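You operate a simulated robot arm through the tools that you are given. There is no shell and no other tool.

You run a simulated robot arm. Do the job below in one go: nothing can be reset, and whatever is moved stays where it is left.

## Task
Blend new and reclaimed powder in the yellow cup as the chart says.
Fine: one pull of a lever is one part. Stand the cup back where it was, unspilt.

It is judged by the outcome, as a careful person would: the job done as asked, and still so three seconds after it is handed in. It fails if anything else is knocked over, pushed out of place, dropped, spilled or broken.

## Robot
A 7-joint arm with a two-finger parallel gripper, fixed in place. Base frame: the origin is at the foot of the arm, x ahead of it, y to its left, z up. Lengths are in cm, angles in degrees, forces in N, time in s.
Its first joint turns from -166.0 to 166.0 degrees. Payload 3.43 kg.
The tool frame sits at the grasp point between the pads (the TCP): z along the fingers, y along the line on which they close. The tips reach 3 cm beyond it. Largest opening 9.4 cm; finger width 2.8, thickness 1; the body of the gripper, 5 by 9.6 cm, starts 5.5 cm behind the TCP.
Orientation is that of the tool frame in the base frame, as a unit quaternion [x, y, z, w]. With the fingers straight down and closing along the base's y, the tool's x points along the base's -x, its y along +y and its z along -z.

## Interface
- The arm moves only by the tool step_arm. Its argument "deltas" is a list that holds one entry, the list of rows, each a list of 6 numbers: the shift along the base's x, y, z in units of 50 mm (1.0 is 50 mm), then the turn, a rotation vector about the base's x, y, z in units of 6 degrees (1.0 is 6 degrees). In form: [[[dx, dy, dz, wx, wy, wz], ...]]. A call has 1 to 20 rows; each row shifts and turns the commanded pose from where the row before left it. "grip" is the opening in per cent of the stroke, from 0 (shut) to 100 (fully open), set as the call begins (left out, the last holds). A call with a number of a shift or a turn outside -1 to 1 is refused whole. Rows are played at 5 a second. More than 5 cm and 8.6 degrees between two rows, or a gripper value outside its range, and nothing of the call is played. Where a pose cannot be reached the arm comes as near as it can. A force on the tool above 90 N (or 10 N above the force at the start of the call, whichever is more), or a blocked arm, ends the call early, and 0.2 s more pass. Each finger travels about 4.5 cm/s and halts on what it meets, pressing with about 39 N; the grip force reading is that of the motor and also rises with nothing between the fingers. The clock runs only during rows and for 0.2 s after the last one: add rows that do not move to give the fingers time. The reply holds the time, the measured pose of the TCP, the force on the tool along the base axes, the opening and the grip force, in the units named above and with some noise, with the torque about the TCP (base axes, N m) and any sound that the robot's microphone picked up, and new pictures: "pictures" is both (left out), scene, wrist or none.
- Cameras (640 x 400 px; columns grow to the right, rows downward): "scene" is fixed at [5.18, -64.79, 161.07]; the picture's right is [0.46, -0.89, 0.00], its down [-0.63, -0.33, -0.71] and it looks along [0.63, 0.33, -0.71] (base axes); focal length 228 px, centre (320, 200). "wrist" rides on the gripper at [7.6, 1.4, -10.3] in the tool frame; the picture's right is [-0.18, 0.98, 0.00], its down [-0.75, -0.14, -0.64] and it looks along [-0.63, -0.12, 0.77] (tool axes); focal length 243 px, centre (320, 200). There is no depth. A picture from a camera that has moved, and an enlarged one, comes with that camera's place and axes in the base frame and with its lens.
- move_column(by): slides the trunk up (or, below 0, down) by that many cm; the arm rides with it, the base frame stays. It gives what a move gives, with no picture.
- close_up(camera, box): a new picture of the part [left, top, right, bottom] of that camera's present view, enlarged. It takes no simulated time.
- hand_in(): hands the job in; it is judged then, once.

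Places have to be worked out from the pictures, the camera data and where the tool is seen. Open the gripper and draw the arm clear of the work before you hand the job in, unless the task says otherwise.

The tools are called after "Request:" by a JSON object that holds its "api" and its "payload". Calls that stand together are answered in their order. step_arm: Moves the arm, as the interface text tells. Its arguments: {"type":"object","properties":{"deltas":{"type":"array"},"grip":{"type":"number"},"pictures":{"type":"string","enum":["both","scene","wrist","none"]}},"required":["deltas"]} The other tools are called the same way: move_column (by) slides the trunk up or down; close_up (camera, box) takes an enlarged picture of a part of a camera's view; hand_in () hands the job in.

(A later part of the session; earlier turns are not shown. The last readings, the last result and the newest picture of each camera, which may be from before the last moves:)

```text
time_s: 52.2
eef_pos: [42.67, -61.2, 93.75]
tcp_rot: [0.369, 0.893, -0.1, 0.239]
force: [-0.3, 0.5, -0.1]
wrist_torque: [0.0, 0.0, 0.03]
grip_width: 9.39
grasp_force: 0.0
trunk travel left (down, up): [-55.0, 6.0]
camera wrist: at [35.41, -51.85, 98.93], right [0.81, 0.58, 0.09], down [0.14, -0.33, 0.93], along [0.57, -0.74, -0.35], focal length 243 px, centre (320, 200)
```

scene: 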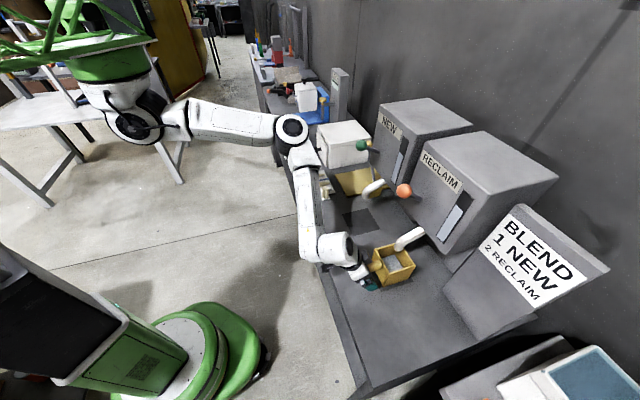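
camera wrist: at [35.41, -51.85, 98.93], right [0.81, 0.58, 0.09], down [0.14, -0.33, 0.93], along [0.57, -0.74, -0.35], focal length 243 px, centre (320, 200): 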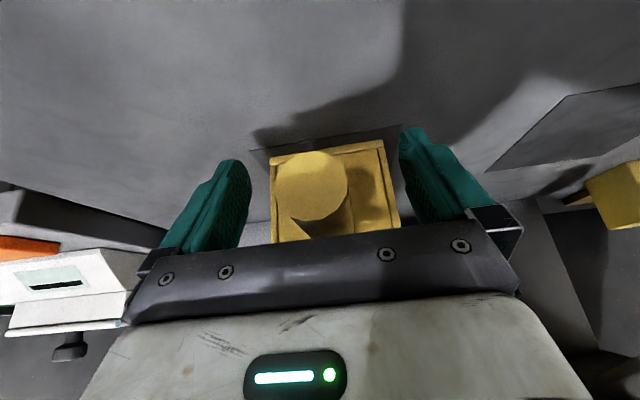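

The cup stands on the RECLAIM pad. I back out along the tool axis and rise.

Request:
{"api": "step_arm", "payload": {"deltas": [[[-0.14, 0.14, 0.35, 0, 0, 0], [-0.14, 0.14, 0.35, 0, 0, 0], [-0.14, 0.14, 0.35, 0, 0, 0], [-0.28, 0.28, 0.8, 0, 0, 0], [-0.28, 0.28, 0.8, 0, 0, 0], [0, 0, 0.9, 0, 0, 0], [0, 0, 0.9, 0, 0, 0], [0, 0, 0.9, 0, 0, 0], [0, 0, 0.9, 0, 0, 0], [0, 0, 0.9, 0, 0, 0], [0, 0, 0.5, 0, 0, 0], [0, 0, 0, 0, 0, 0]]]}}

Request:
{"api": "close_up", "payload": {"camera": "scene", "box": [330, 160, 490, 280]}}

```text
time_s: 54.8
eef_pos: [37.88, -56.31, 132.11]
tcp_rot: [0.368, 0.893, -0.099, 0.239]
force: [-0.7, 0.3, -0.3]
wrist_torque: [0.0, -0.03, 0.01]
grip_width: 9.43
grasp_force: 0.0
trunk travel left (down, up): [-55.0, 6.0]
camera wrist: at [30.47, -46.92, 137.17], right [0.81, 0.58, 0.09], down [0.14, -0.33, 0.93], along [0.57, -0.74, -0.35], focal length 243 px, centre (320, 200)
```

scene: 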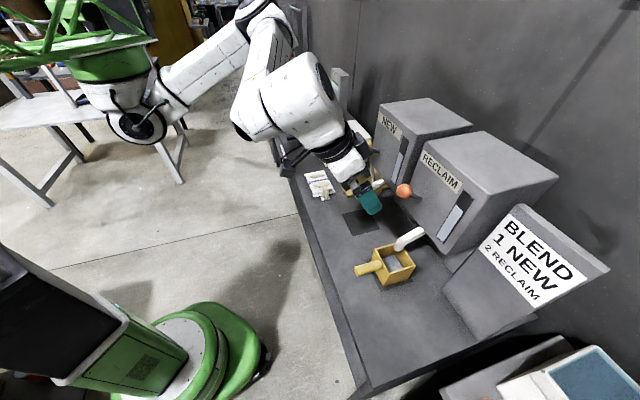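
wrist: 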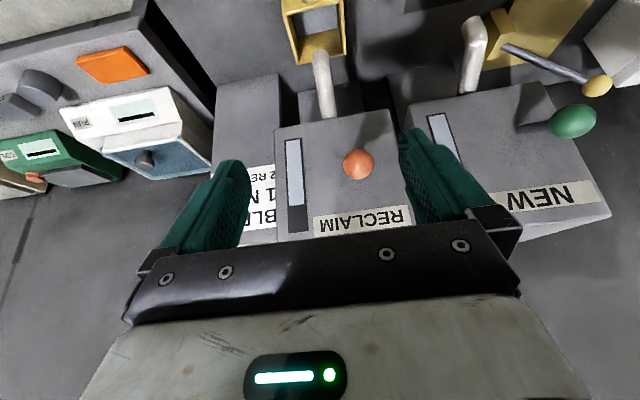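

```text
3.33 times, centred on (410, 220) of scene
camera zoom: at [5.18, -64.79, 161.07], right [0.46, -0.89, 0.0], down [-0.63, -0.33, -0.71], along [0.63, 0.33, -0.71], focal length 759 px, centre (20, 133)
```

zoom: 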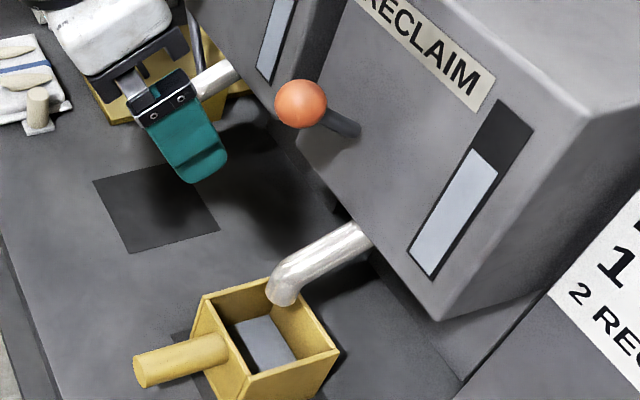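

Orange ball confirmed near (49.8,-63.9,123.9). I close the fingers and move above it as I did for the green one.

Request:
{"api": "step_arm", "payload": {"deltas": [[[0, 0, 0, 0, 0, 0], [0, 0, 0, 0, 0, 0], [0.5155, -0.2975, 0, 0, 0, 0], [0.5155, -0.2975, 0, 0, 0, 0], [0.5155, -0.2975, 0, 0, 0, 0], [0.5155, -0.2975, 0, 0, 0, 0], [0, 0, 0, 0, 0, 0], [0, 0, 0, 0, 0, 0]]], "grip": 0}}

Request:
{"api": "close_up", "payload": {"camera": "wrist", "box": [200, 50, 440, 200]}}

Request:
{"api": "close_up", "payload": {"camera": "scene", "box": [350, 160, 510, 280]}}

```text
time_s: 56.6
eef_pos: [48.08, -62.2, 132.16]
tcp_rot: [0.369, 0.892, -0.1, 0.24]
force: [-0.3, 0.3, 0.0]
wrist_torque: [0.03, -0.01, -0.05]
grip_width: 0.0
grasp_force: 33.2
trunk travel left (down, up): [-55.0, 6.0]
camera wrist: at [40.77, -52.93, 137.27], right [0.81, 0.58, 0.09], down [0.14, -0.33, 0.93], along [0.57, -0.74, -0.35], focal length 243 px, centre (320, 200)
```

scene: 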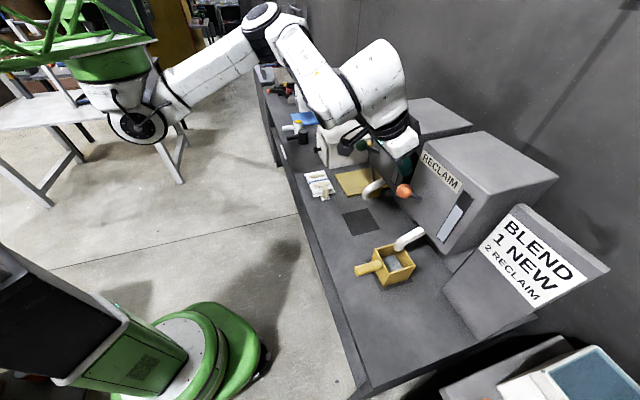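
wrist: 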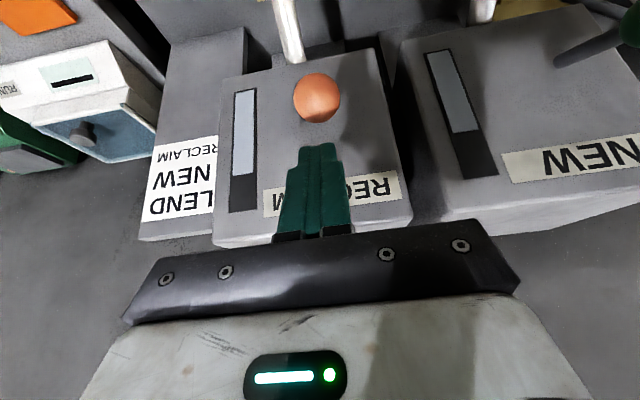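

```text
2.67 times, centred on (320, 125) of wrist
camera zoom: at [40.77, -52.93, 137.27], right [0.81, 0.58, 0.09], down [0.14, -0.33, 0.93], along [0.57, -0.74, -0.35], focal length 647 px, centre (320, 400)
```

zoom: 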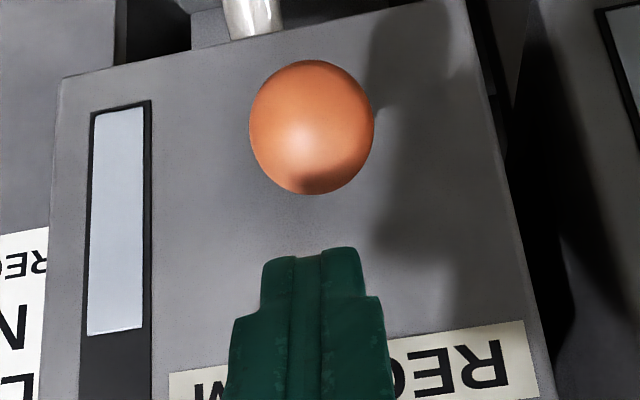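

```text
3.33 times, centred on (430, 220) of scene
camera zoom: at [5.18, -64.79, 161.07], right [0.46, -0.89, 0.0], down [-0.63, -0.33, -0.71], along [0.63, 0.33, -0.71], focal length 759 px, centre (-47, 133)
```

zoom: 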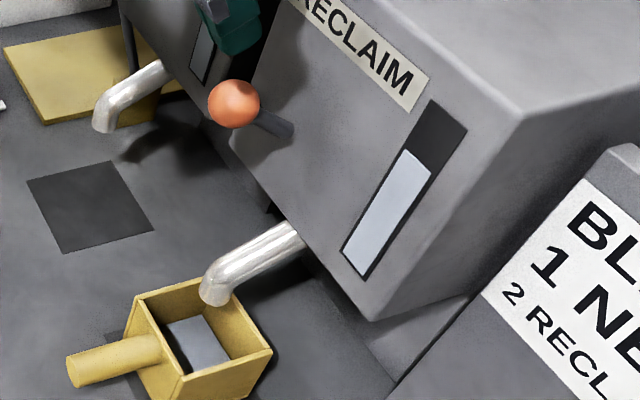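

The geometry is identical to the green lever. I press down along the same stroke, to z≈122.5, for the first RECLAIM pull.

Request:
{"api": "step_arm", "payload": {"deltas": [[[0, 0, -0.4, 0, 0, 0], [0, 0, -0.3, 0, 0, 0], [-0.04, 0.04, -0.2, 0, 0, 0], [-0.04, 0.04, -0.2, 0, 0, 0], [-0.04, 0.04, -0.2, 0, 0, 0], [0, 0, -0.2, 0, 0, 0], [0, 0, -0.2, 0, 0, 0], [0.015, -0.015, -0.24, 0, 0, 0], [0, 0, 0, 0, 0, 0]]]}}

Request:
{"api": "close_up", "payload": {"camera": "scene", "box": [350, 160, 510, 280]}}

```text
time_s: 58.6
eef_pos: [47.62, -61.71, 122.39]
tcp_rot: [0.368, 0.893, -0.099, 0.239]
force: [-0.7, 0.0, 0.1]
wrist_torque: [0.05, -0.02, 0.04]
grip_width: 0.01
grasp_force: 33.0
trunk travel left (down, up): [-55.0, 6.0]
camera wrist: at [40.34, -52.4, 127.47], right [0.81, 0.58, 0.09], down [0.14, -0.33, 0.93], along [0.58, -0.74, -0.35], focal length 243 px, centre (320, 200)
```

scene: 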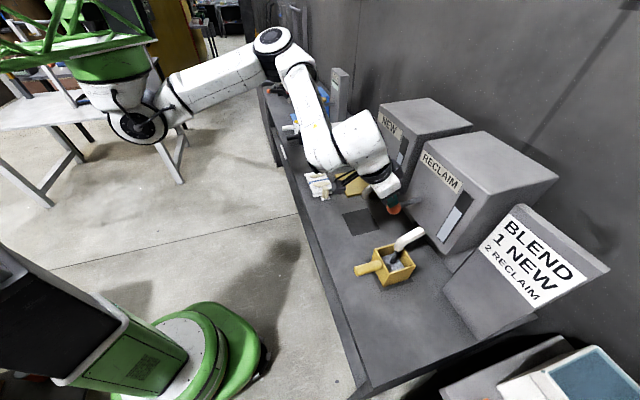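
wrist: 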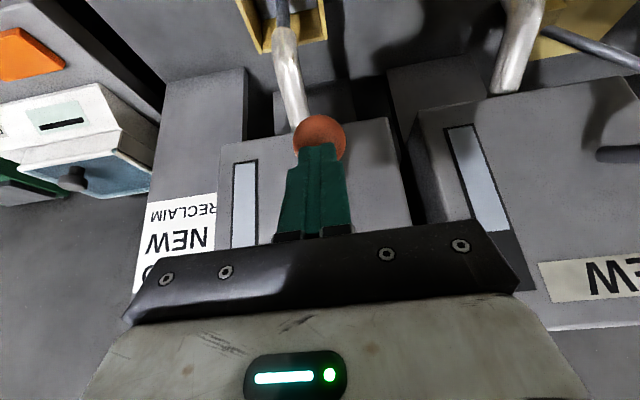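

```text
3.33 times, centred on (430, 220) of scene
camera zoom: at [5.18, -64.79, 161.07], right [0.46, -0.89, 0.0], down [-0.63, -0.33, -0.71], along [0.63, 0.33, -0.71], focal length 759 px, centre (-47, 133)
```

zoom: 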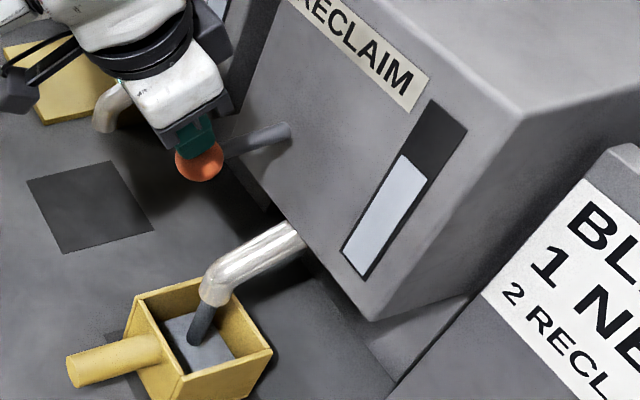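

Powder is flowing from RECLAIM into the cup. I raise the tips to release the lever and check what came out.

Request:
{"api": "step_arm", "payload": {"deltas": [[[-0.015, 0.015, 0.5, 0, 0, 0], [0, 0, 0.6, 0, 0, 0], [0, 0, 0.6, 0, 0, 0], [0, 0, 0.3, 0, 0, 0], [0, 0, 0, 0, 0, 0], [0, 0, 0, 0, 0, 0], [0, 0, 0, 0, 0, 0]]]}}

Request:
{"api": "close_up", "payload": {"camera": "scene", "box": [350, 160, 510, 280]}}

Request:
{"api": "close_up", "payload": {"camera": "wrist", "box": [200, 50, 440, 200]}}

```text
time_s: 60.2
eef_pos: [47.46, -61.66, 132.45]
tcp_rot: [0.368, 0.893, -0.099, 0.239]
force: [-0.4, -0.2, -1.0]
wrist_torque: [0.0, -0.04, -0.01]
grip_width: 0.0
grasp_force: 32.9
trunk travel left (down, up): [-55.0, 6.0]
camera wrist: at [40.18, -52.29, 137.48], right [0.81, 0.58, 0.09], down [0.14, -0.33, 0.93], along [0.57, -0.74, -0.35], focal length 243 px, centre (320, 200)
```

scene: 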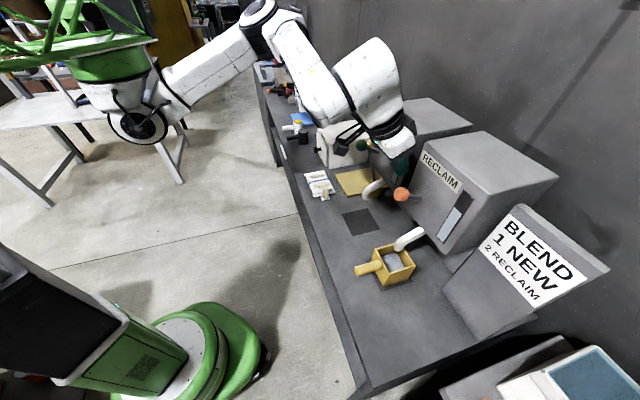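
wrist: 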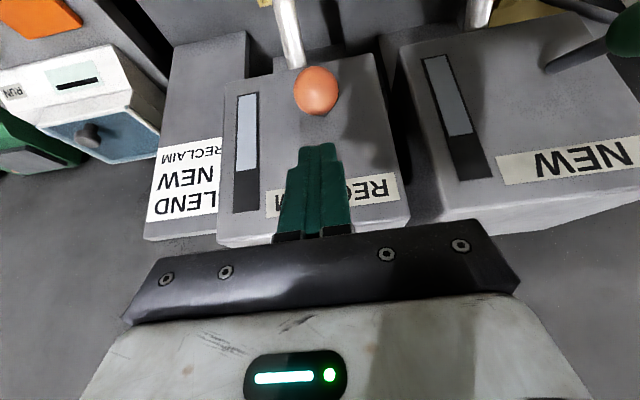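

```text
3.33 times, centred on (430, 220) of scene
camera zoom: at [5.18, -64.79, 161.07], right [0.46, -0.89, 0.0], down [-0.63, -0.33, -0.71], along [0.63, 0.33, -0.71], focal length 759 px, centre (-47, 133)
```

zoom: 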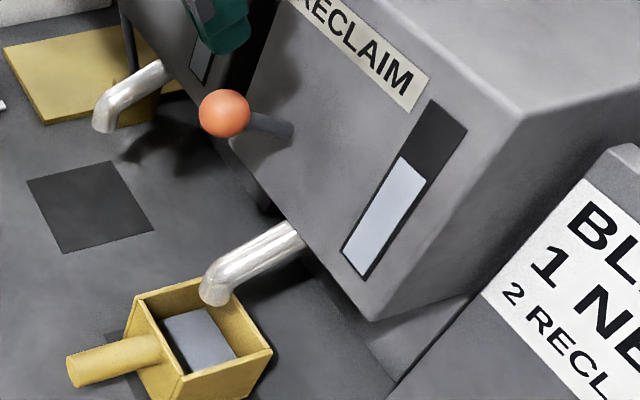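

```text
2.67 times, centred on (320, 125) of wrist
camera zoom: at [40.18, -52.29, 137.48], right [0.81, 0.58, 0.09], down [0.14, -0.33, 0.93], along [0.57, -0.74, -0.35], focal length 647 px, centre (320, 400)
```

zoom: 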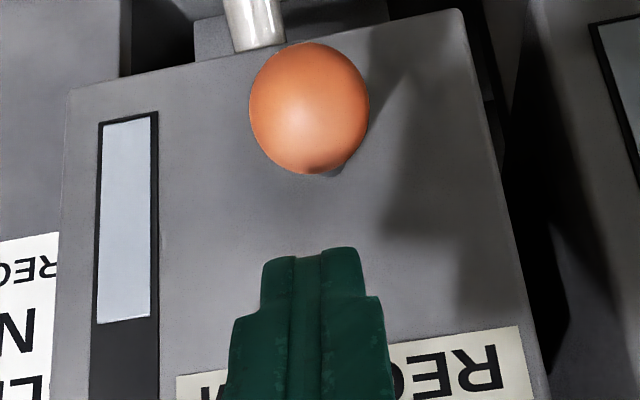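

The first RECLAIM part is in: the hopper level dropped, the cup level rose and the flow has stopped. The lever has sprung back the same way as the NEW lever did. I make the second pull with the same stroke.

Request:
{"api": "step_arm", "payload": {"deltas": [[[0.02, -0.02, -0.5, 0, 0, 0], [0, 0, -0.3, 0, 0, 0], [0, 0, -0.2, 0, 0, 0], [-0.02, 0.02, -0.2, 0, 0, 0], [0, 0, -0.2, 0, 0, 0], [0, 0, -0.2, 0, 0, 0], [0, 0, -0.2, 0, 0, 0], [0.015, -0.015, -0.22, 0, 0, 0], [0, 0, 0, 0, 0, 0]]]}}

Request:
{"api": "close_up", "payload": {"camera": "scene", "box": [350, 160, 510, 280]}}

```text
time_s: 62.2
eef_pos: [47.75, -61.78, 122.13]
tcp_rot: [0.368, 0.893, -0.1, 0.239]
force: [0.4, -1.2, 1.1]
wrist_torque: [0.03, -0.02, 0.02]
grip_width: 0.0
grasp_force: 33.4
trunk travel left (down, up): [-55.0, 6.0]
camera wrist: at [40.41, -52.39, 127.25], right [0.81, 0.58, 0.09], down [0.14, -0.33, 0.93], along [0.58, -0.74, -0.35], focal length 243 px, centre (320, 200)
```

scene: 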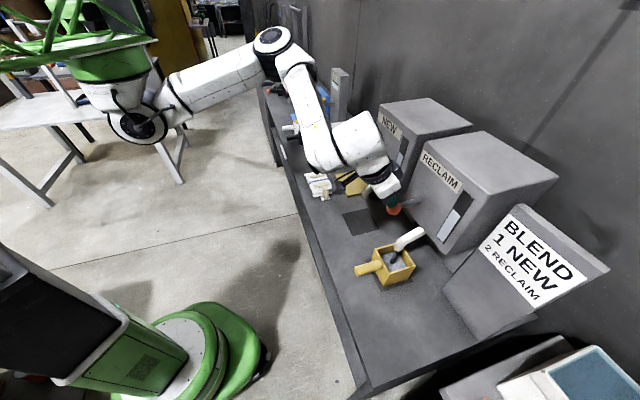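
wrist: 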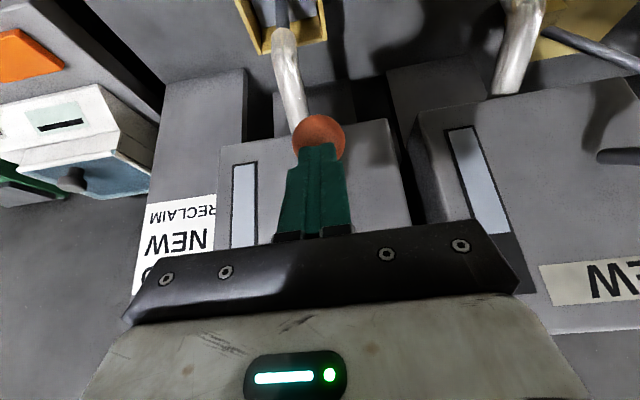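

```text
3.33 times, centred on (430, 220) of scene
camera zoom: at [5.18, -64.79, 161.07], right [0.46, -0.89, 0.0], down [-0.63, -0.33, -0.71], along [0.63, 0.33, -0.71], focal length 759 px, centre (-47, 133)
```

zoom: 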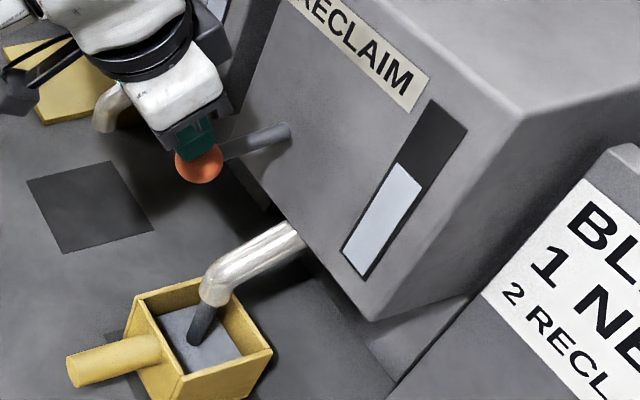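

The second pull registered too: powder is flowing and the level dropped again. I release the lever and wait for the flow to stop.

Request:
{"api": "step_arm", "payload": {"deltas": [[[-0.015, 0.015, 0.5, 0, 0, 0], [0, 0, 0.6, 0, 0, 0], [0, 0, 0.6, 0, 0, 0], [0, 0, 0.3, 0, 0, 0], [0, 0, 0, 0, 0, 0], [0, 0, 0, 0, 0, 0], [0, 0, 0, 0, 0, 0]]]}}

Request:
{"api": "close_up", "payload": {"camera": "scene", "box": [350, 160, 510, 280]}}

```text
time_s: 63.8
eef_pos: [47.46, -61.59, 132.27]
tcp_rot: [0.37, 0.893, -0.1, 0.238]
force: [0.0, 0.8, -0.6]
wrist_torque: [-0.01, 0.02, 0.05]
grip_width: 0.0
grasp_force: 33.4
trunk travel left (down, up): [-55.0, 6.0]
camera wrist: at [40.21, -52.31, 137.35], right [0.81, 0.58, 0.09], down [0.14, -0.33, 0.93], along [0.57, -0.74, -0.35], focal length 243 px, centre (320, 200)
```

scene: 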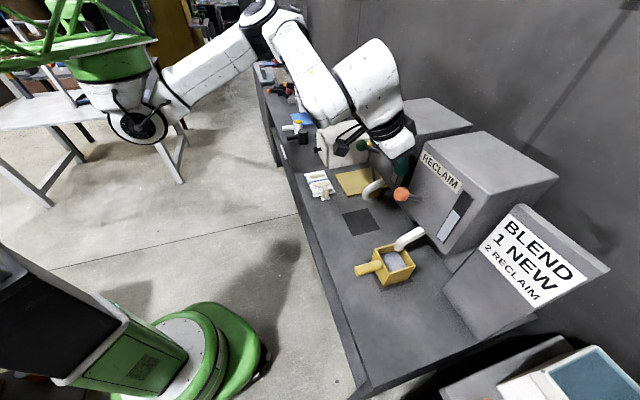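
wrist: 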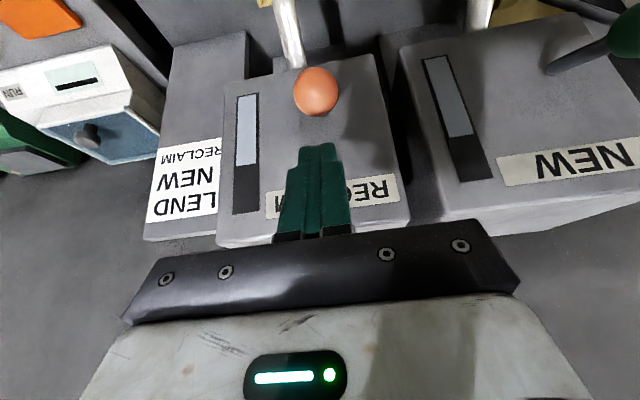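

```text
3.33 times, centred on (430, 220) of scene
camera zoom: at [5.18, -64.79, 161.07], right [0.46, -0.89, 0.0], down [-0.63, -0.33, -0.71], along [0.63, 0.33, -0.71], focal length 759 px, centre (-47, 133)
```

zoom: 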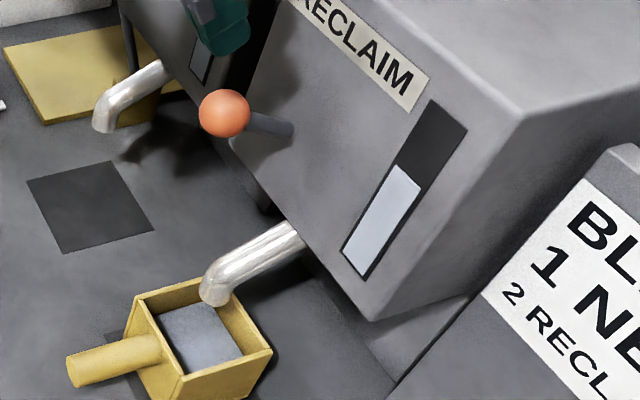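

Both RECLAIM parts are in and the flow has stopped, with no spill visible. I retreat from the lever, then open and descend to the pre-grasp point at the handle.

Request:
{"api": "step_arm", "payload": {"deltas": [[[-0.48, 0.265, 0, 0, 0, 0], [-0.48, 0.265, 0, 0, 0, 0], [-0.48, 0.265, 0, 0, 0, 0], [-0.476, 0.263, 0, 0, 0, 0], [0, 0, 0, 0, 0, 0]]], "pictures": "none"}}

Request:
{"api": "step_arm", "payload": {"deltas": [[[0, 0, -0.5, 0, 0, 0], [0, 0, -0.9, 0, 0, 0], [0, 0, -0.9, 0, 0, 0], [0, 0, -0.9, 0, 0, 0], [0, 0, -0.9, 0, 0, 0], [0, 0, -0.9, 0, 0, 0], [0.28, -0.28, -0.8, 0, 0, 0], [0.28, -0.28, -0.8, 0, 0, 0], [0, 0, 0, 0, 0, 0]]], "grip": 100}}

Request:
{"api": "close_up", "payload": {"camera": "wrist", "box": [200, 60, 460, 230]}}

Request:
{"api": "close_up", "payload": {"camera": "scene", "box": [330, 200, 490, 320]}}

```text
time_s: 65.0
eef_pos: [37.9, -56.37, 132.27]
tcp_rot: [0.369, 0.892, -0.1, 0.24]
force: [0.6, 0.1, -0.3]
wrist_torque: [0.0, 0.01, -0.02]
grip_width: 0.01
grasp_force: 33.3
trunk travel left (down, up): [-55.0, 6.0]
```

```text
time_s: 67.0
eef_pos: [40.68, -59.15, 99.15]
tcp_rot: [0.369, 0.893, -0.099, 0.239]
force: [-0.2, -0.7, -0.4]
wrist_torque: [0.01, -0.01, 0.01]
grip_width: 9.38
grasp_force: 0.1
trunk travel left (down, up): [-55.0, 6.0]
camera wrist: at [33.39, -49.79, 104.35], right [0.81, 0.58, 0.09], down [0.14, -0.33, 0.93], along [0.57, -0.74, -0.35], focal length 243 px, centre (320, 200)
```

scene: 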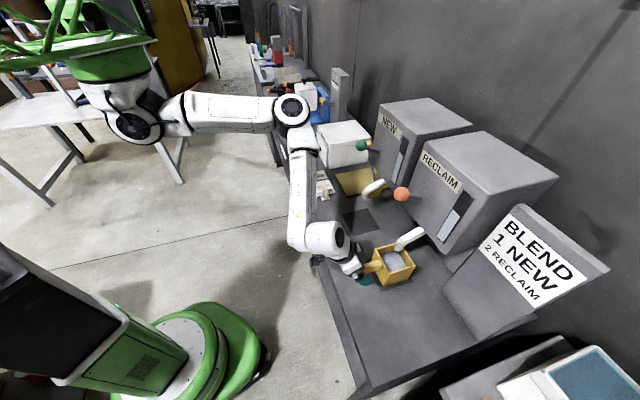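
wrist: 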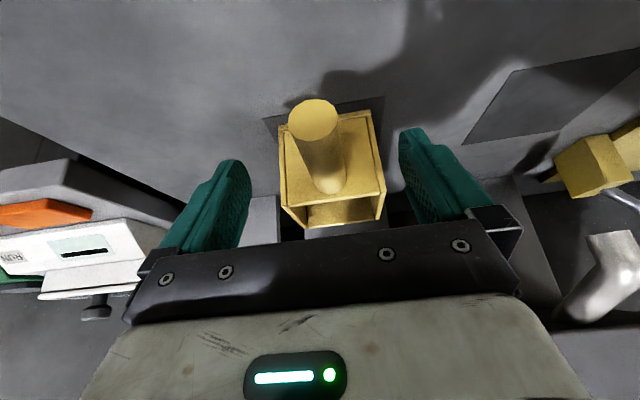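

```text
2.35 times, centred on (330, 145) of wrist
camera zoom: at [33.39, -49.79, 104.35], right [0.81, 0.58, 0.09], down [0.14, -0.33, 0.93], along [0.57, -0.74, -0.35], focal length 571 px, centre (296, 329)
```

zoom: 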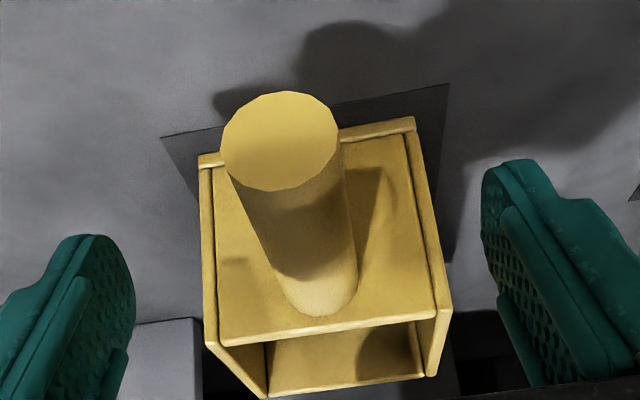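

```text
3.33 times, centred on (410, 260) of scene
camera zoom: at [5.18, -64.79, 161.07], right [0.46, -0.89, 0.0], down [-0.63, -0.33, -0.71], along [0.63, 0.33, -0.71], focal length 759 px, centre (20, 0)
```

zoom: 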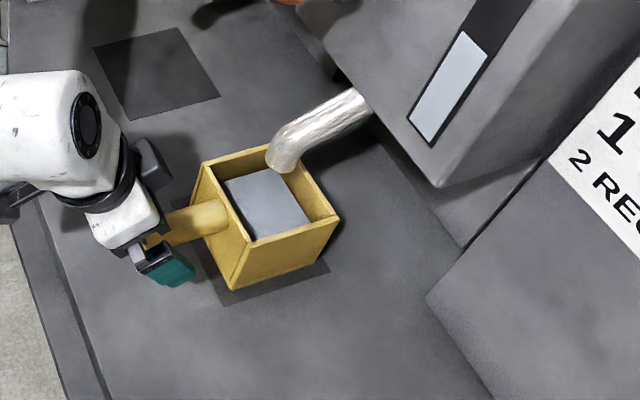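

All as left. I go down to the grasp pose and close on the handle.

Request:
{"api": "step_arm", "payload": {"deltas": [[[0.135, -0.135, -0.355, 0, 0, 0], [0.135, -0.135, -0.355, 0, 0, 0], [0.135, -0.135, -0.36, 0, 0, 0], [0, 0, 0, 0, 0, 0]]], "pictures": "wrist"}}

Request:
{"api": "step_arm", "payload": {"deltas": [[[0, 0, 0, 0, 0, 0], [0, 0, 0, 0, 0, 0], [0, 0, 0, 0, 0, 0], [0, 0, 0, 0, 0, 0], [0, 0, 0, 0, 0, 0], [0, 0, 0, 0, 0, 0]]], "grip": 0, "pictures": "wrist"}}

Request:
{"api": "close_up", "payload": {"camera": "wrist", "box": [200, 80, 460, 250]}}

```text
time_s: 68.0
eef_pos: [42.8, -61.07, 93.91]
tcp_rot: [0.37, 0.893, -0.099, 0.238]
force: [-0.7, 0.3, -0.3]
wrist_torque: [0.02, -0.02, -0.03]
grip_width: 9.42
grasp_force: 0.0
trunk travel left (down, up): [-55.0, 6.0]
camera wrist: at [35.42, -51.77, 99.0], right [0.81, 0.58, 0.09], down [0.14, -0.33, 0.93], along [0.57, -0.74, -0.35], focal length 243 px, centre (320, 200)
```

wrist: 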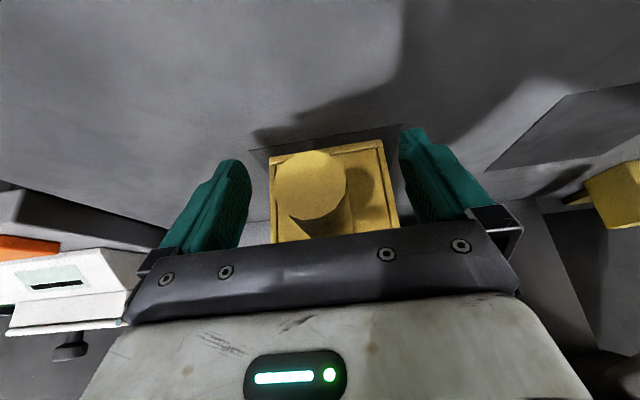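

```text
time_s: 69.4
eef_pos: [42.67, -61.09, 93.9]
tcp_rot: [0.368, 0.893, -0.099, 0.239]
force: [-0.5, -0.7, -0.3]
wrist_torque: [0.02, 0.0, -0.04]
grip_width: 3.36
grasp_force: 39.3
trunk travel left (down, up): [-55.0, 6.0]
camera wrist: at [35.41, -51.76, 99.01], right [0.81, 0.58, 0.09], down [0.14, -0.33, 0.93], along [0.57, -0.74, -0.35], focal length 243 px, centre (320, 200)
```

wrist: 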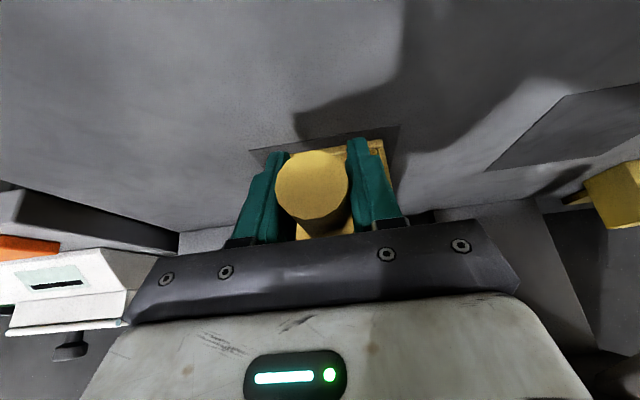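

```text
2.35 times, centred on (330, 165) of wrist
camera zoom: at [35.41, -51.76, 99.01], right [0.81, 0.58, 0.09], down [0.14, -0.33, 0.93], along [0.57, -0.74, -0.35], focal length 571 px, centre (296, 282)
```

zoom: 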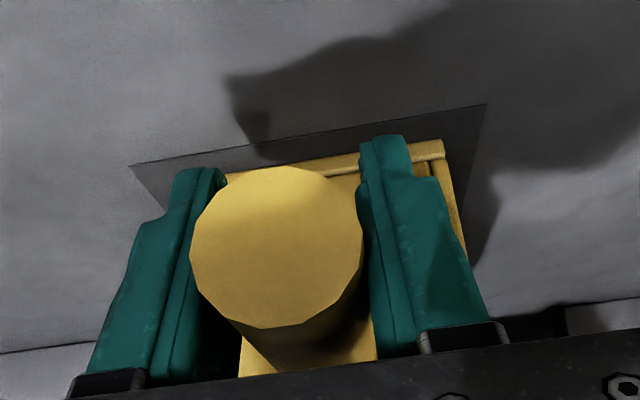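

The grip matches the earlier ones (3.36 cm). I lift slowly to 2 cm and check the hold.

Request:
{"api": "step_arm", "payload": {"deltas": [[[0, 0, 0.04, 0, 0, 0], [0, 0, 0.06, 0, 0, 0], [0, 0, 0, 0, 0, 0]]], "pictures": "wrist"}}

Request:
{"api": "step_arm", "payload": {"deltas": [[[0, 0, 0.06, 0, 0, 0], [0, 0, 0.08, 0, 0, 0], [0, 0, 0.08, 0, 0, 0], [0, 0, 0.06, 0, 0, 0], [0, 0, 0.02, 0, 0, 0], [0, 0, 0, 0, 0, 0]]]}}

Request:
{"api": "close_up", "payload": {"camera": "scene", "box": [330, 200, 490, 320]}}

Request:
{"api": "close_up", "payload": {"camera": "wrist", "box": [200, 80, 460, 250]}}

```text
time_s: 70.2
eef_pos: [42.74, -61.17, 94.45]
tcp_rot: [0.369, 0.893, -0.099, 0.237]
force: [1.0, -0.8, -1.9]
wrist_torque: [0.07, 0.11, -0.05]
grip_width: 3.36
grasp_force: 38.9
trunk travel left (down, up): [-55.0, 6.0]
camera wrist: at [35.48, -51.81, 99.5], right [0.81, 0.58, 0.09], down [0.14, -0.33, 0.93], along [0.57, -0.74, -0.35], focal length 243 px, centre (320, 200)
```

wrist: 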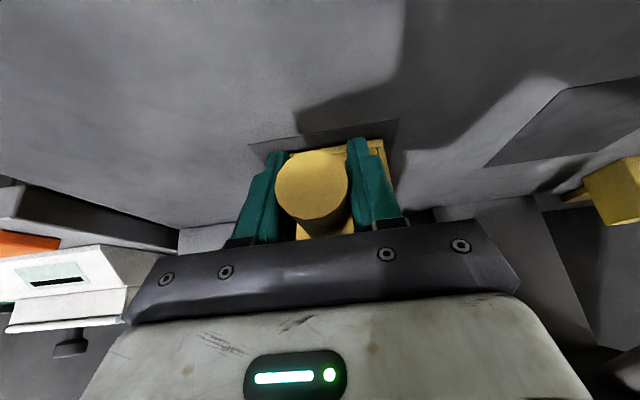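

```text
time_s: 71.6
eef_pos: [42.81, -61.2, 96.04]
tcp_rot: [0.37, 0.892, -0.1, 0.239]
force: [0.6, -0.8, -1.0]
wrist_torque: [0.08, 0.11, 0.01]
grip_width: 3.34
grasp_force: 39.0
trunk travel left (down, up): [-55.0, 6.0]
camera wrist: at [35.5, -51.84, 101.02], right [0.81, 0.58, 0.09], down [0.14, -0.33, 0.93], along [0.57, -0.74, -0.35], focal length 243 px, centre (320, 200)
```

scene: 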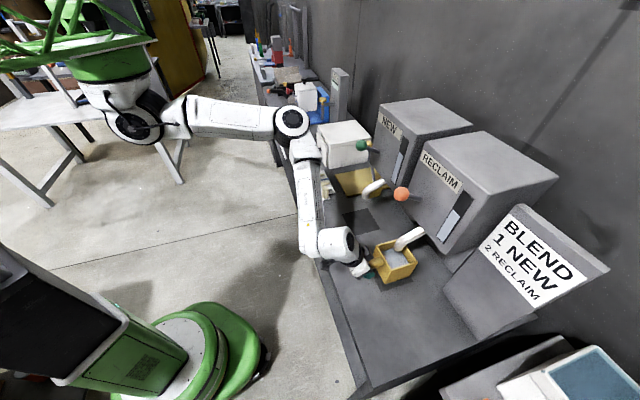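
wrist: 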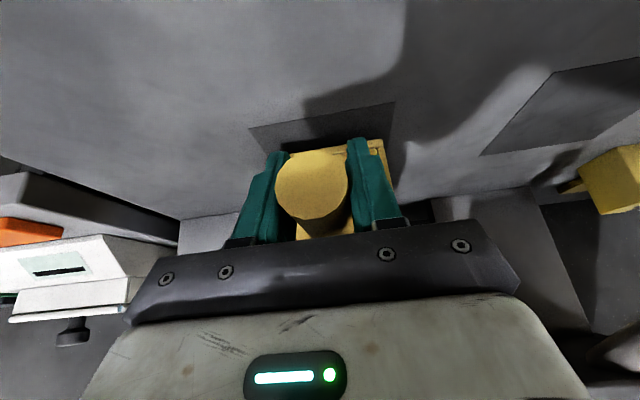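

```text
3.33 times, centred on (410, 260) of scene
camera zoom: at [5.18, -64.79, 161.07], right [0.46, -0.89, 0.0], down [-0.63, -0.33, -0.71], along [0.63, 0.33, -0.71], focal length 759 px, centre (20, 0)
```

zoom: 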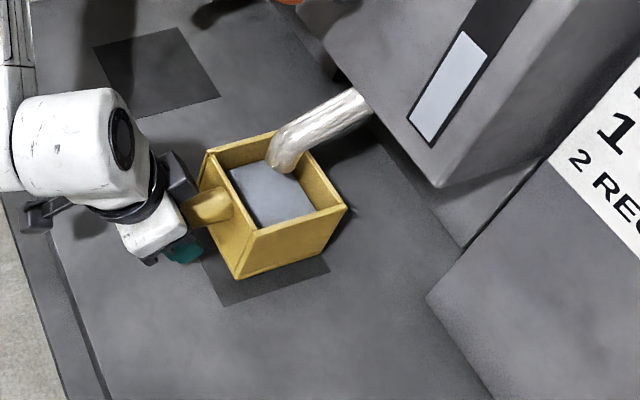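

```text
2.35 times, centred on (330, 165) of wrist
camera zoom: at [35.5, -51.84, 101.02], right [0.81, 0.58, 0.09], down [0.14, -0.33, 0.93], along [0.57, -0.74, -0.35], focal length 571 px, centre (296, 282)
```

zoom: 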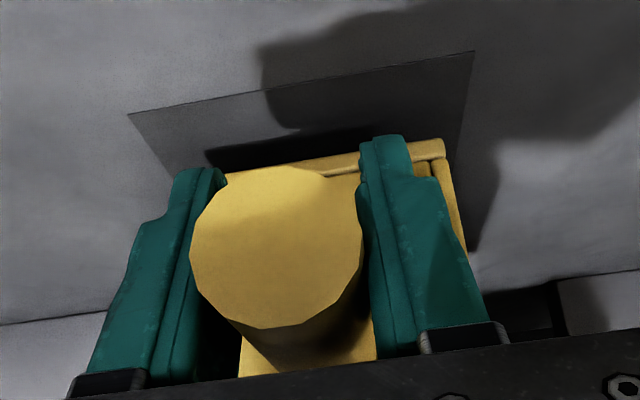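

The cup is held and level with the blend inside. I back it out, carry it along the bench to its home line and pause there.

Request:
{"api": "step_arm", "payload": {"deltas": [[[-0.12, 0.12, 0, 0, 0, 0], [-0.22, 0.22, 0, 0, 0, 0], [-0.24, 0.24, 0, 0, 0, 0], [-0.24, 0.24, 0, 0, 0, 0], [-0.22, 0.22, 0, 0, 0, 0], [-0.12, 0.12, 0, 0, 0, 0], [-0.042, 0.042, 0, 0, 0, 0], [-0.15, -0.15, 0, 0, 0, 0], [-0.3, -0.3, 0, 0, 0, 0], [-0.3, -0.3, 0, 0, 0, 0], [-0.3, -0.3, 0, 0, 0, 0], [-0.3, -0.3, 0, 0, 0, 0], [-0.3, -0.3, 0, 0, 0, 0], [-0.3, -0.3, 0, 0, 0, 0], [-0.3, -0.3, 0, 0, 0, 0], [-0.2, -0.2, 0, 0, 0, 0], [-0.067, -0.067, 0, 0, 0, 0], [0, 0, 0, 0, 0, 0]]]}}

Request:
{"api": "close_up", "payload": {"camera": "scene", "box": [340, 240, 500, 360]}}

```text
time_s: 75.4
eef_pos: [24.04, -67.81, 95.92]
tcp_rot: [0.368, 0.893, -0.099, 0.238]
force: [0.7, 0.3, -1.9]
wrist_torque: [0.11, 0.13, 0.01]
grip_width: 3.37
grasp_force: 39.0
trunk travel left (down, up): [-55.0, 6.0]
camera wrist: at [16.83, -58.48, 100.97], right [0.81, 0.58, 0.09], down [0.14, -0.33, 0.93], along [0.57, -0.74, -0.35], focal length 243 px, centre (320, 200)
```

scene: 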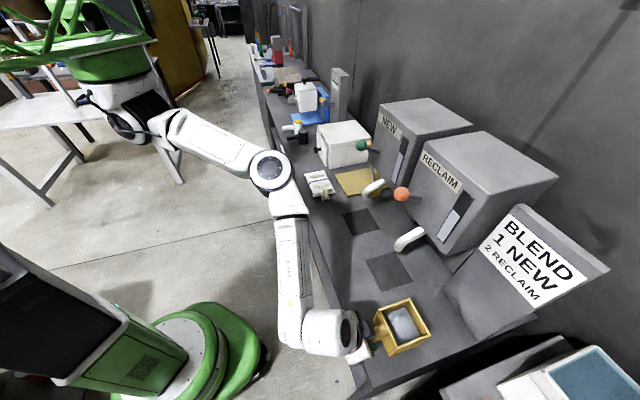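
wrist: 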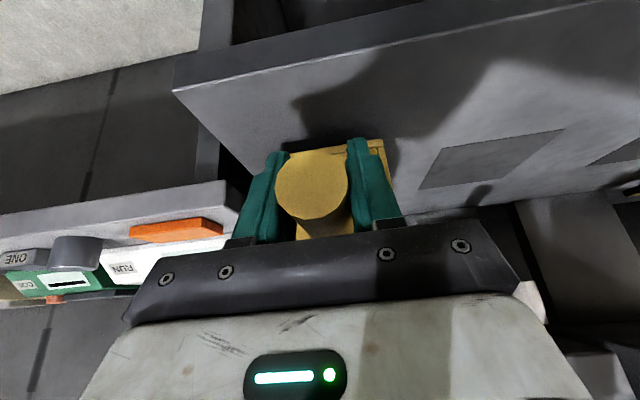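

```text
3.33 times, centred on (420, 300) of scene
camera zoom: at [5.18, -64.79, 161.07], right [0.46, -0.89, 0.0], down [-0.63, -0.33, -0.71], along [0.63, 0.33, -0.71], focal length 759 px, centre (-13, -133)
```

zoom: 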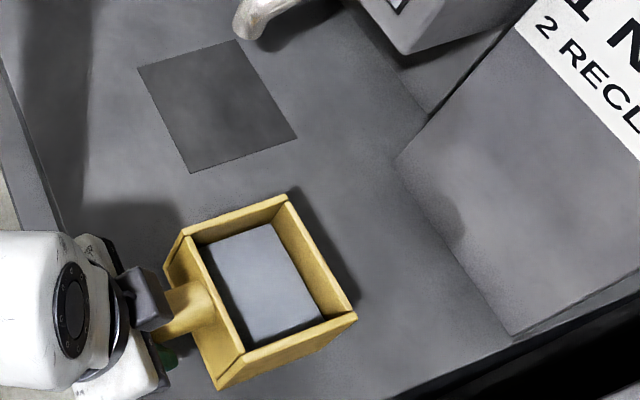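

The cup is on its home line. I push it in to the original spot, then check against my first picture before setting it down.

Request:
{"api": "step_arm", "payload": {"deltas": [[[0.12, -0.11, 0, 0, 0, 0], [0.24, -0.23, 0, 0, 0, 0], [0.26, -0.25, 0, 0, 0, 0], [0.26, -0.25, 0, 0, 0, 0], [0.22, -0.22, 0, 0, 0, 0], [0.1, -0.1, 0, 0, 0, 0], [0.028, -0.03, 0, 0, 0, 0], [0, 0, 0, 0, 0, 0]]], "pictures": "scene"}}

Request:
{"api": "step_arm", "payload": {"deltas": [[[0, 0, -0.1, 0, 0, 0], [0, 0, -0.1, 0, 0, 0], [0, 0, -0.1, 0, 0, 0], [0, 0, -0.05, 0, 0, 0], [0, 0, 0, 0, 0, 0]]]}}

Request:
{"api": "close_up", "payload": {"camera": "scene", "box": [340, 240, 500, 360]}}

```text
time_s: 77.2
eef_pos: [30.2, -73.7, 96.02]
tcp_rot: [0.369, 0.892, -0.1, 0.239]
force: [0.3, 0.2, -1.6]
wrist_torque: [0.1, 0.13, -0.02]
grip_width: 3.36
grasp_force: 38.9
trunk travel left (down, up): [-55.0, 6.0]
```

scene: 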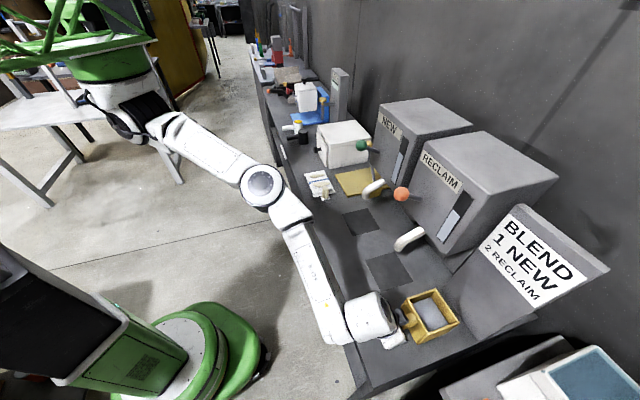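

```text
time_s: 78.4
eef_pos: [30.41, -73.74, 94.12]
tcp_rot: [0.369, 0.893, -0.098, 0.24]
force: [0.1, 0.4, -2.0]
wrist_torque: [0.13, 0.11, 0.01]
grip_width: 3.35
grasp_force: 38.8
trunk travel left (down, up): [-55.0, 6.0]
camera wrist: at [23.0, -64.37, 99.22], right [0.81, 0.58, 0.09], down [0.14, -0.33, 0.93], along [0.57, -0.74, -0.35], focal length 243 px, centre (320, 200)
```

scene: 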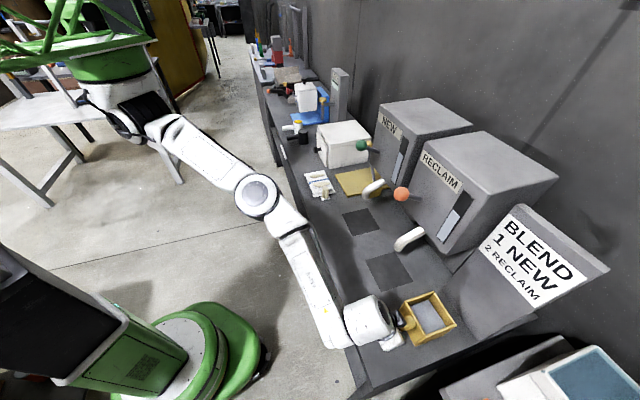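
wrist: 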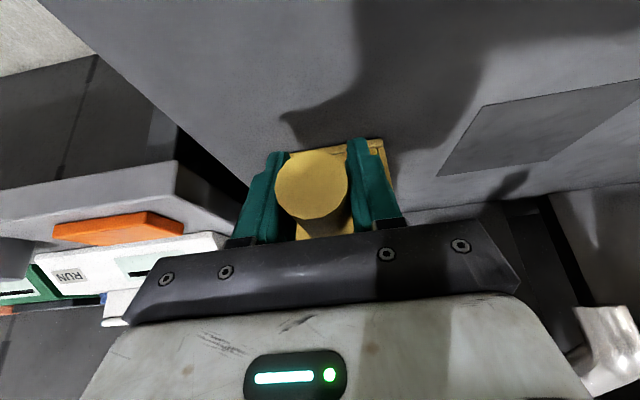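

```text
3.33 times, centred on (420, 300) of scene
camera zoom: at [5.18, -64.79, 161.07], right [0.46, -0.89, 0.0], down [-0.63, -0.33, -0.71], along [0.63, 0.33, -0.71], focal length 759 px, centre (-13, -133)
```

zoom: 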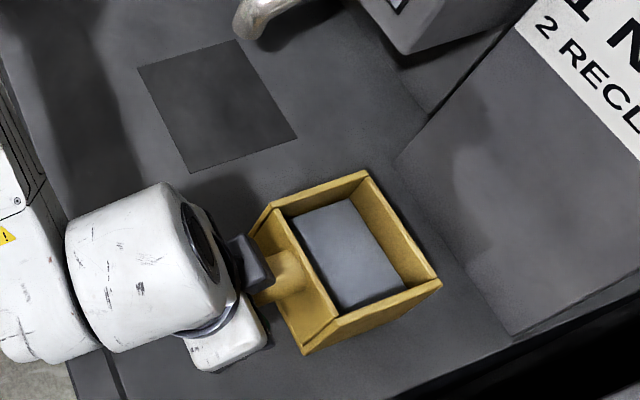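

The cup's corners match the first picture to within a couple of pixels (about 2 mm). I lower the last 2–3 mm and release.

Request:
{"api": "step_arm", "payload": {"deltas": [[[0, 0, -0.03, 0, 0, 0], [0, 0, -0.02, 0, 0, 0], [0, 0, 0, 0, 0, 0]]], "pictures": "none"}}

Request:
{"api": "step_arm", "payload": {"deltas": [[[0, 0, 0, 0, 0, 0], [0, 0, 0, 0, 0, 0], [0, 0, 0, 0, 0, 0], [0, 0, 0, 0, 0, 0], [0, 0, 0, 0, 0, 0], [0, 0, 0, 0, 0, 0]]], "grip": 100}}

Request:
{"api": "close_up", "payload": {"camera": "scene", "box": [340, 240, 500, 360]}}

```text
time_s: 79.2
eef_pos: [30.42, -73.69, 93.99]
tcp_rot: [0.37, 0.892, -0.1, 0.238]
force: [1.0, 0.0, 3.1]
wrist_torque: [-0.34, -0.29, 0.07]
grip_width: 3.35
grasp_force: 39.0
trunk travel left (down, up): [-55.0, 6.0]
```

```text
time_s: 80.6
eef_pos: [30.36, -73.7, 93.9]
tcp_rot: [0.37, 0.892, -0.1, 0.239]
force: [0.5, 0.3, 0.0]
wrist_torque: [0.0, 0.02, 0.0]
grip_width: 9.38
grasp_force: 0.1
trunk travel left (down, up): [-55.0, 6.0]
camera wrist: at [23.03, -64.38, 99.0], right [0.81, 0.58, 0.09], down [0.14, -0.33, 0.93], along [0.57, -0.74, -0.35], focal length 243 px, centre (320, 200)
```

scene: 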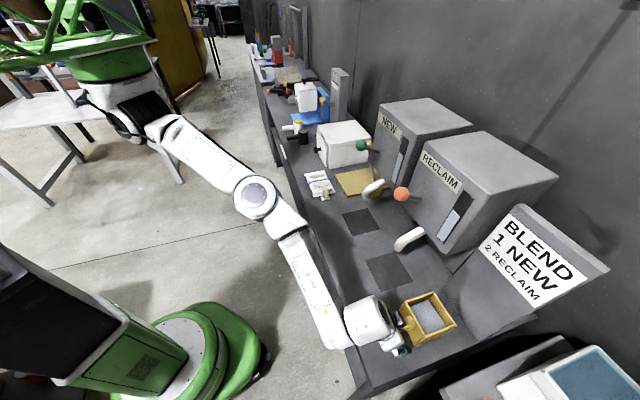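
wrist: 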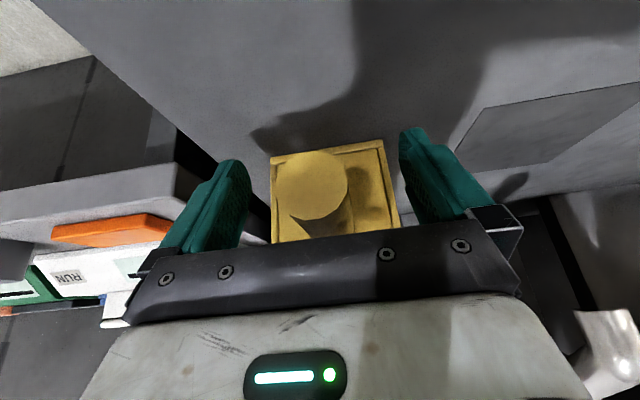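

```text
3.33 times, centred on (420, 300) of scene
camera zoom: at [5.18, -64.79, 161.07], right [0.46, -0.89, 0.0], down [-0.63, -0.33, -0.71], along [0.63, 0.33, -0.71], focal length 759 px, centre (-13, -133)
```

zoom: 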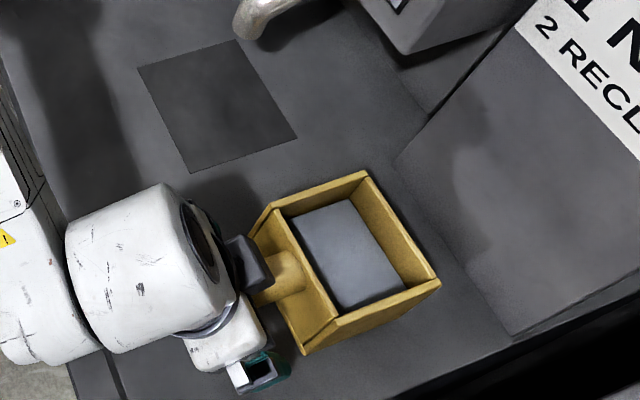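

The cup stands free at its home spot. I back out along the tool axis, rise and draw the arm away from the bench.

Request:
{"api": "step_arm", "payload": {"deltas": [[[-0.14, 0.14, 0.35, 0, 0, 0], [-0.14, 0.14, 0.35, 0, 0, 0], [-0.14, 0.14, 0.35, 0, 0, 0], [-0.28, 0.28, 0.8, 0, 0, 0], [-0.28, 0.28, 0.8, 0, 0, 0], [0, 0.2, 0.9, 0, 0, 0], [0, 0.5, 0.9, 0, 0, 0], [0.1, 0.8, 0.9, 0, 0, 0], [0.1, 0.8, 0.9, 0, 0, 0], [0.1, 0.8, 0.5, 0, 0, 0], [0.1, 0.8, 0, 0, 0, 0], [0, 0, 0, 0, 0, 0], [0, 0, 0, 0, 0, 0]]]}}

Request:
{"api": "close_up", "payload": {"camera": "scene", "box": [340, 240, 500, 360]}}

Request:
{"api": "close_up", "payload": {"camera": "scene", "box": [250, 80, 470, 240]}}

```text
refused: row 7 steps farther than a row can; nothing moved
```

```text
3.33 times, centred on (420, 300) of scene
camera zoom: at [5.18, -64.79, 161.07], right [0.46, -0.89, 0.0], down [-0.63, -0.33, -0.71], along [0.63, 0.33, -0.71], focal length 759 px, centre (-13, -133)
```

zoom: 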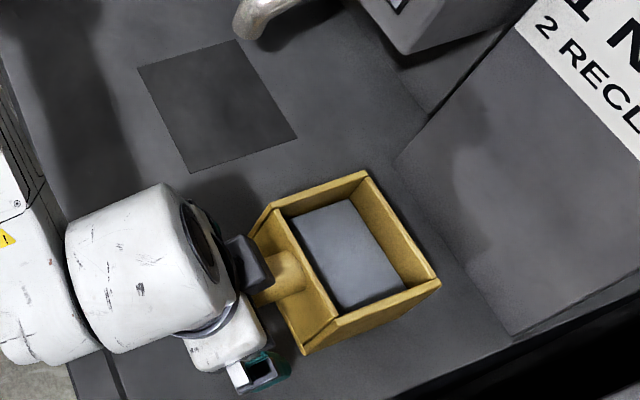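

```text
2.50 times, centred on (360, 160) of scene
camera zoom: at [5.18, -64.79, 161.07], right [0.46, -0.89, 0.0], down [-0.63, -0.33, -0.71], along [0.63, 0.33, -0.71], focal length 569 px, centre (220, 300)
```

zoom: 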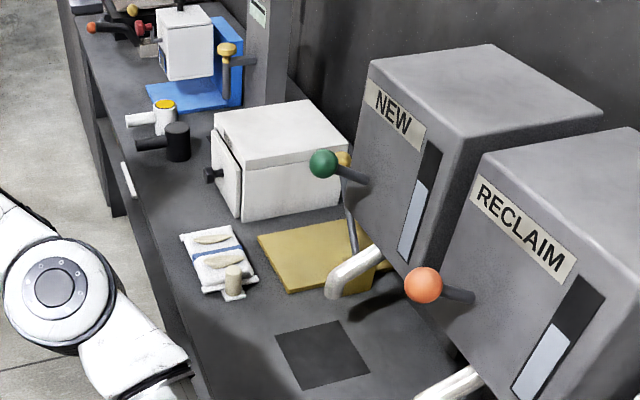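

That call was refused because some rows were too long. I repeat the retreat with shorter rows.

Request:
{"api": "step_arm", "payload": {"deltas": [[[-0.14, 0.14, 0.35, 0, 0, 0], [-0.14, 0.14, 0.35, 0, 0, 0], [-0.14, 0.14, 0.35, 0, 0, 0], [-0.28, 0.28, 0.7, 0, 0, 0], [-0.28, 0.28, 0.7, 0, 0, 0], [0, 0.2, 0.8, 0, 0, 0], [0, 0.4, 0.8, 0, 0, 0], [0.1, 0.6, 0.6, 0, 0, 0], [0.1, 0.6, 0.6, 0, 0, 0], [0.1, 0.7, 0.5, 0, 0, 0], [0.1, 0.8, 0.3, 0, 0, 0], [0, 0, 0, 0, 0, 0], [0, 0, 0, 0, 0, 0]]]}}

Request:
{"api": "close_up", "payload": {"camera": "scene", "box": [340, 240, 500, 360]}}

Request:
{"api": "close_up", "payload": {"camera": "scene", "box": [330, 150, 490, 270]}}

```text
time_s: 83.4
eef_pos: [27.3, -52.34, 124.11]
tcp_rot: [0.37, 0.892, -0.1, 0.238]
force: [-0.1, 0.1, 1.2]
wrist_torque: [0.0, -0.03, 0.0]
grip_width: 9.4
grasp_force: 0.2
trunk travel left (down, up): [-55.0, 6.0]
camera wrist: at [20.06, -43.02, 129.2], right [0.81, 0.58, 0.09], down [0.14, -0.33, 0.93], along [0.57, -0.74, -0.35], focal length 243 px, centre (320, 200)
```

scene: 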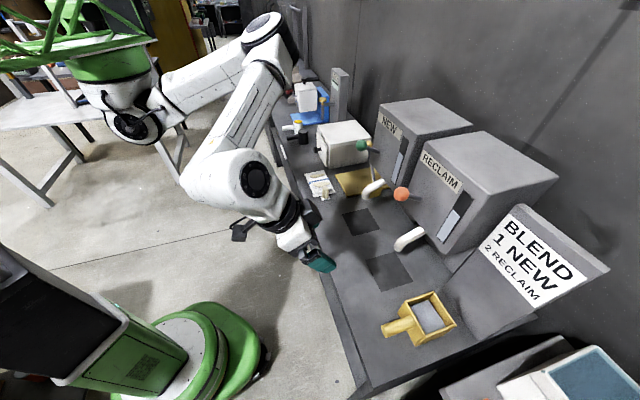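
wrist: 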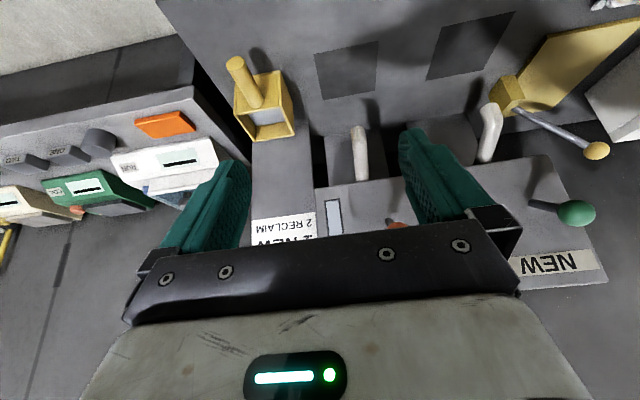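

```text
3.33 times, centred on (420, 300) of scene
camera zoom: at [5.18, -64.79, 161.07], right [0.46, -0.89, 0.0], down [-0.63, -0.33, -0.71], along [0.63, 0.33, -0.71], focal length 759 px, centre (-13, -133)
```

zoom: 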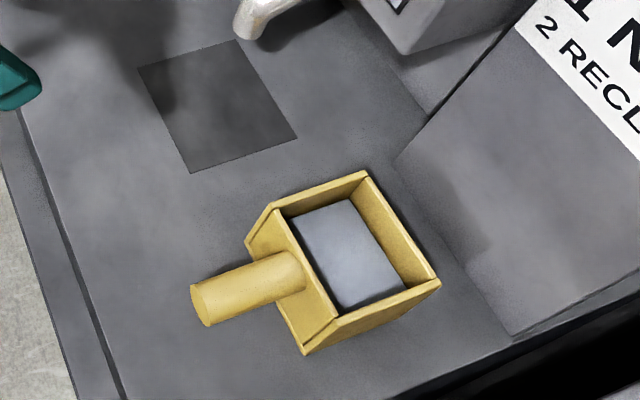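

```text
3.33 times, centred on (410, 210) of scene
camera zoom: at [5.18, -64.79, 161.07], right [0.46, -0.89, 0.0], down [-0.63, -0.33, -0.71], along [0.63, 0.33, -0.71], focal length 759 px, centre (20, 167)
```

zoom: 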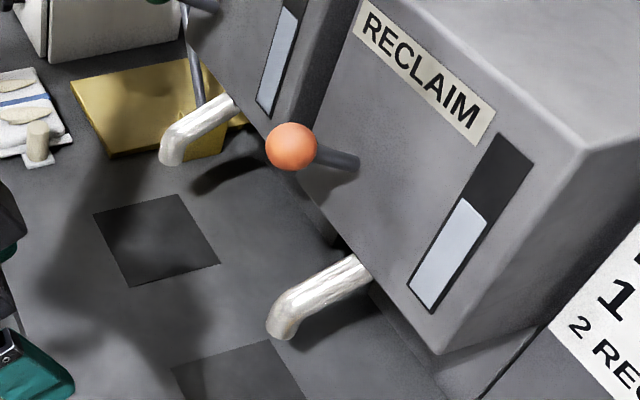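

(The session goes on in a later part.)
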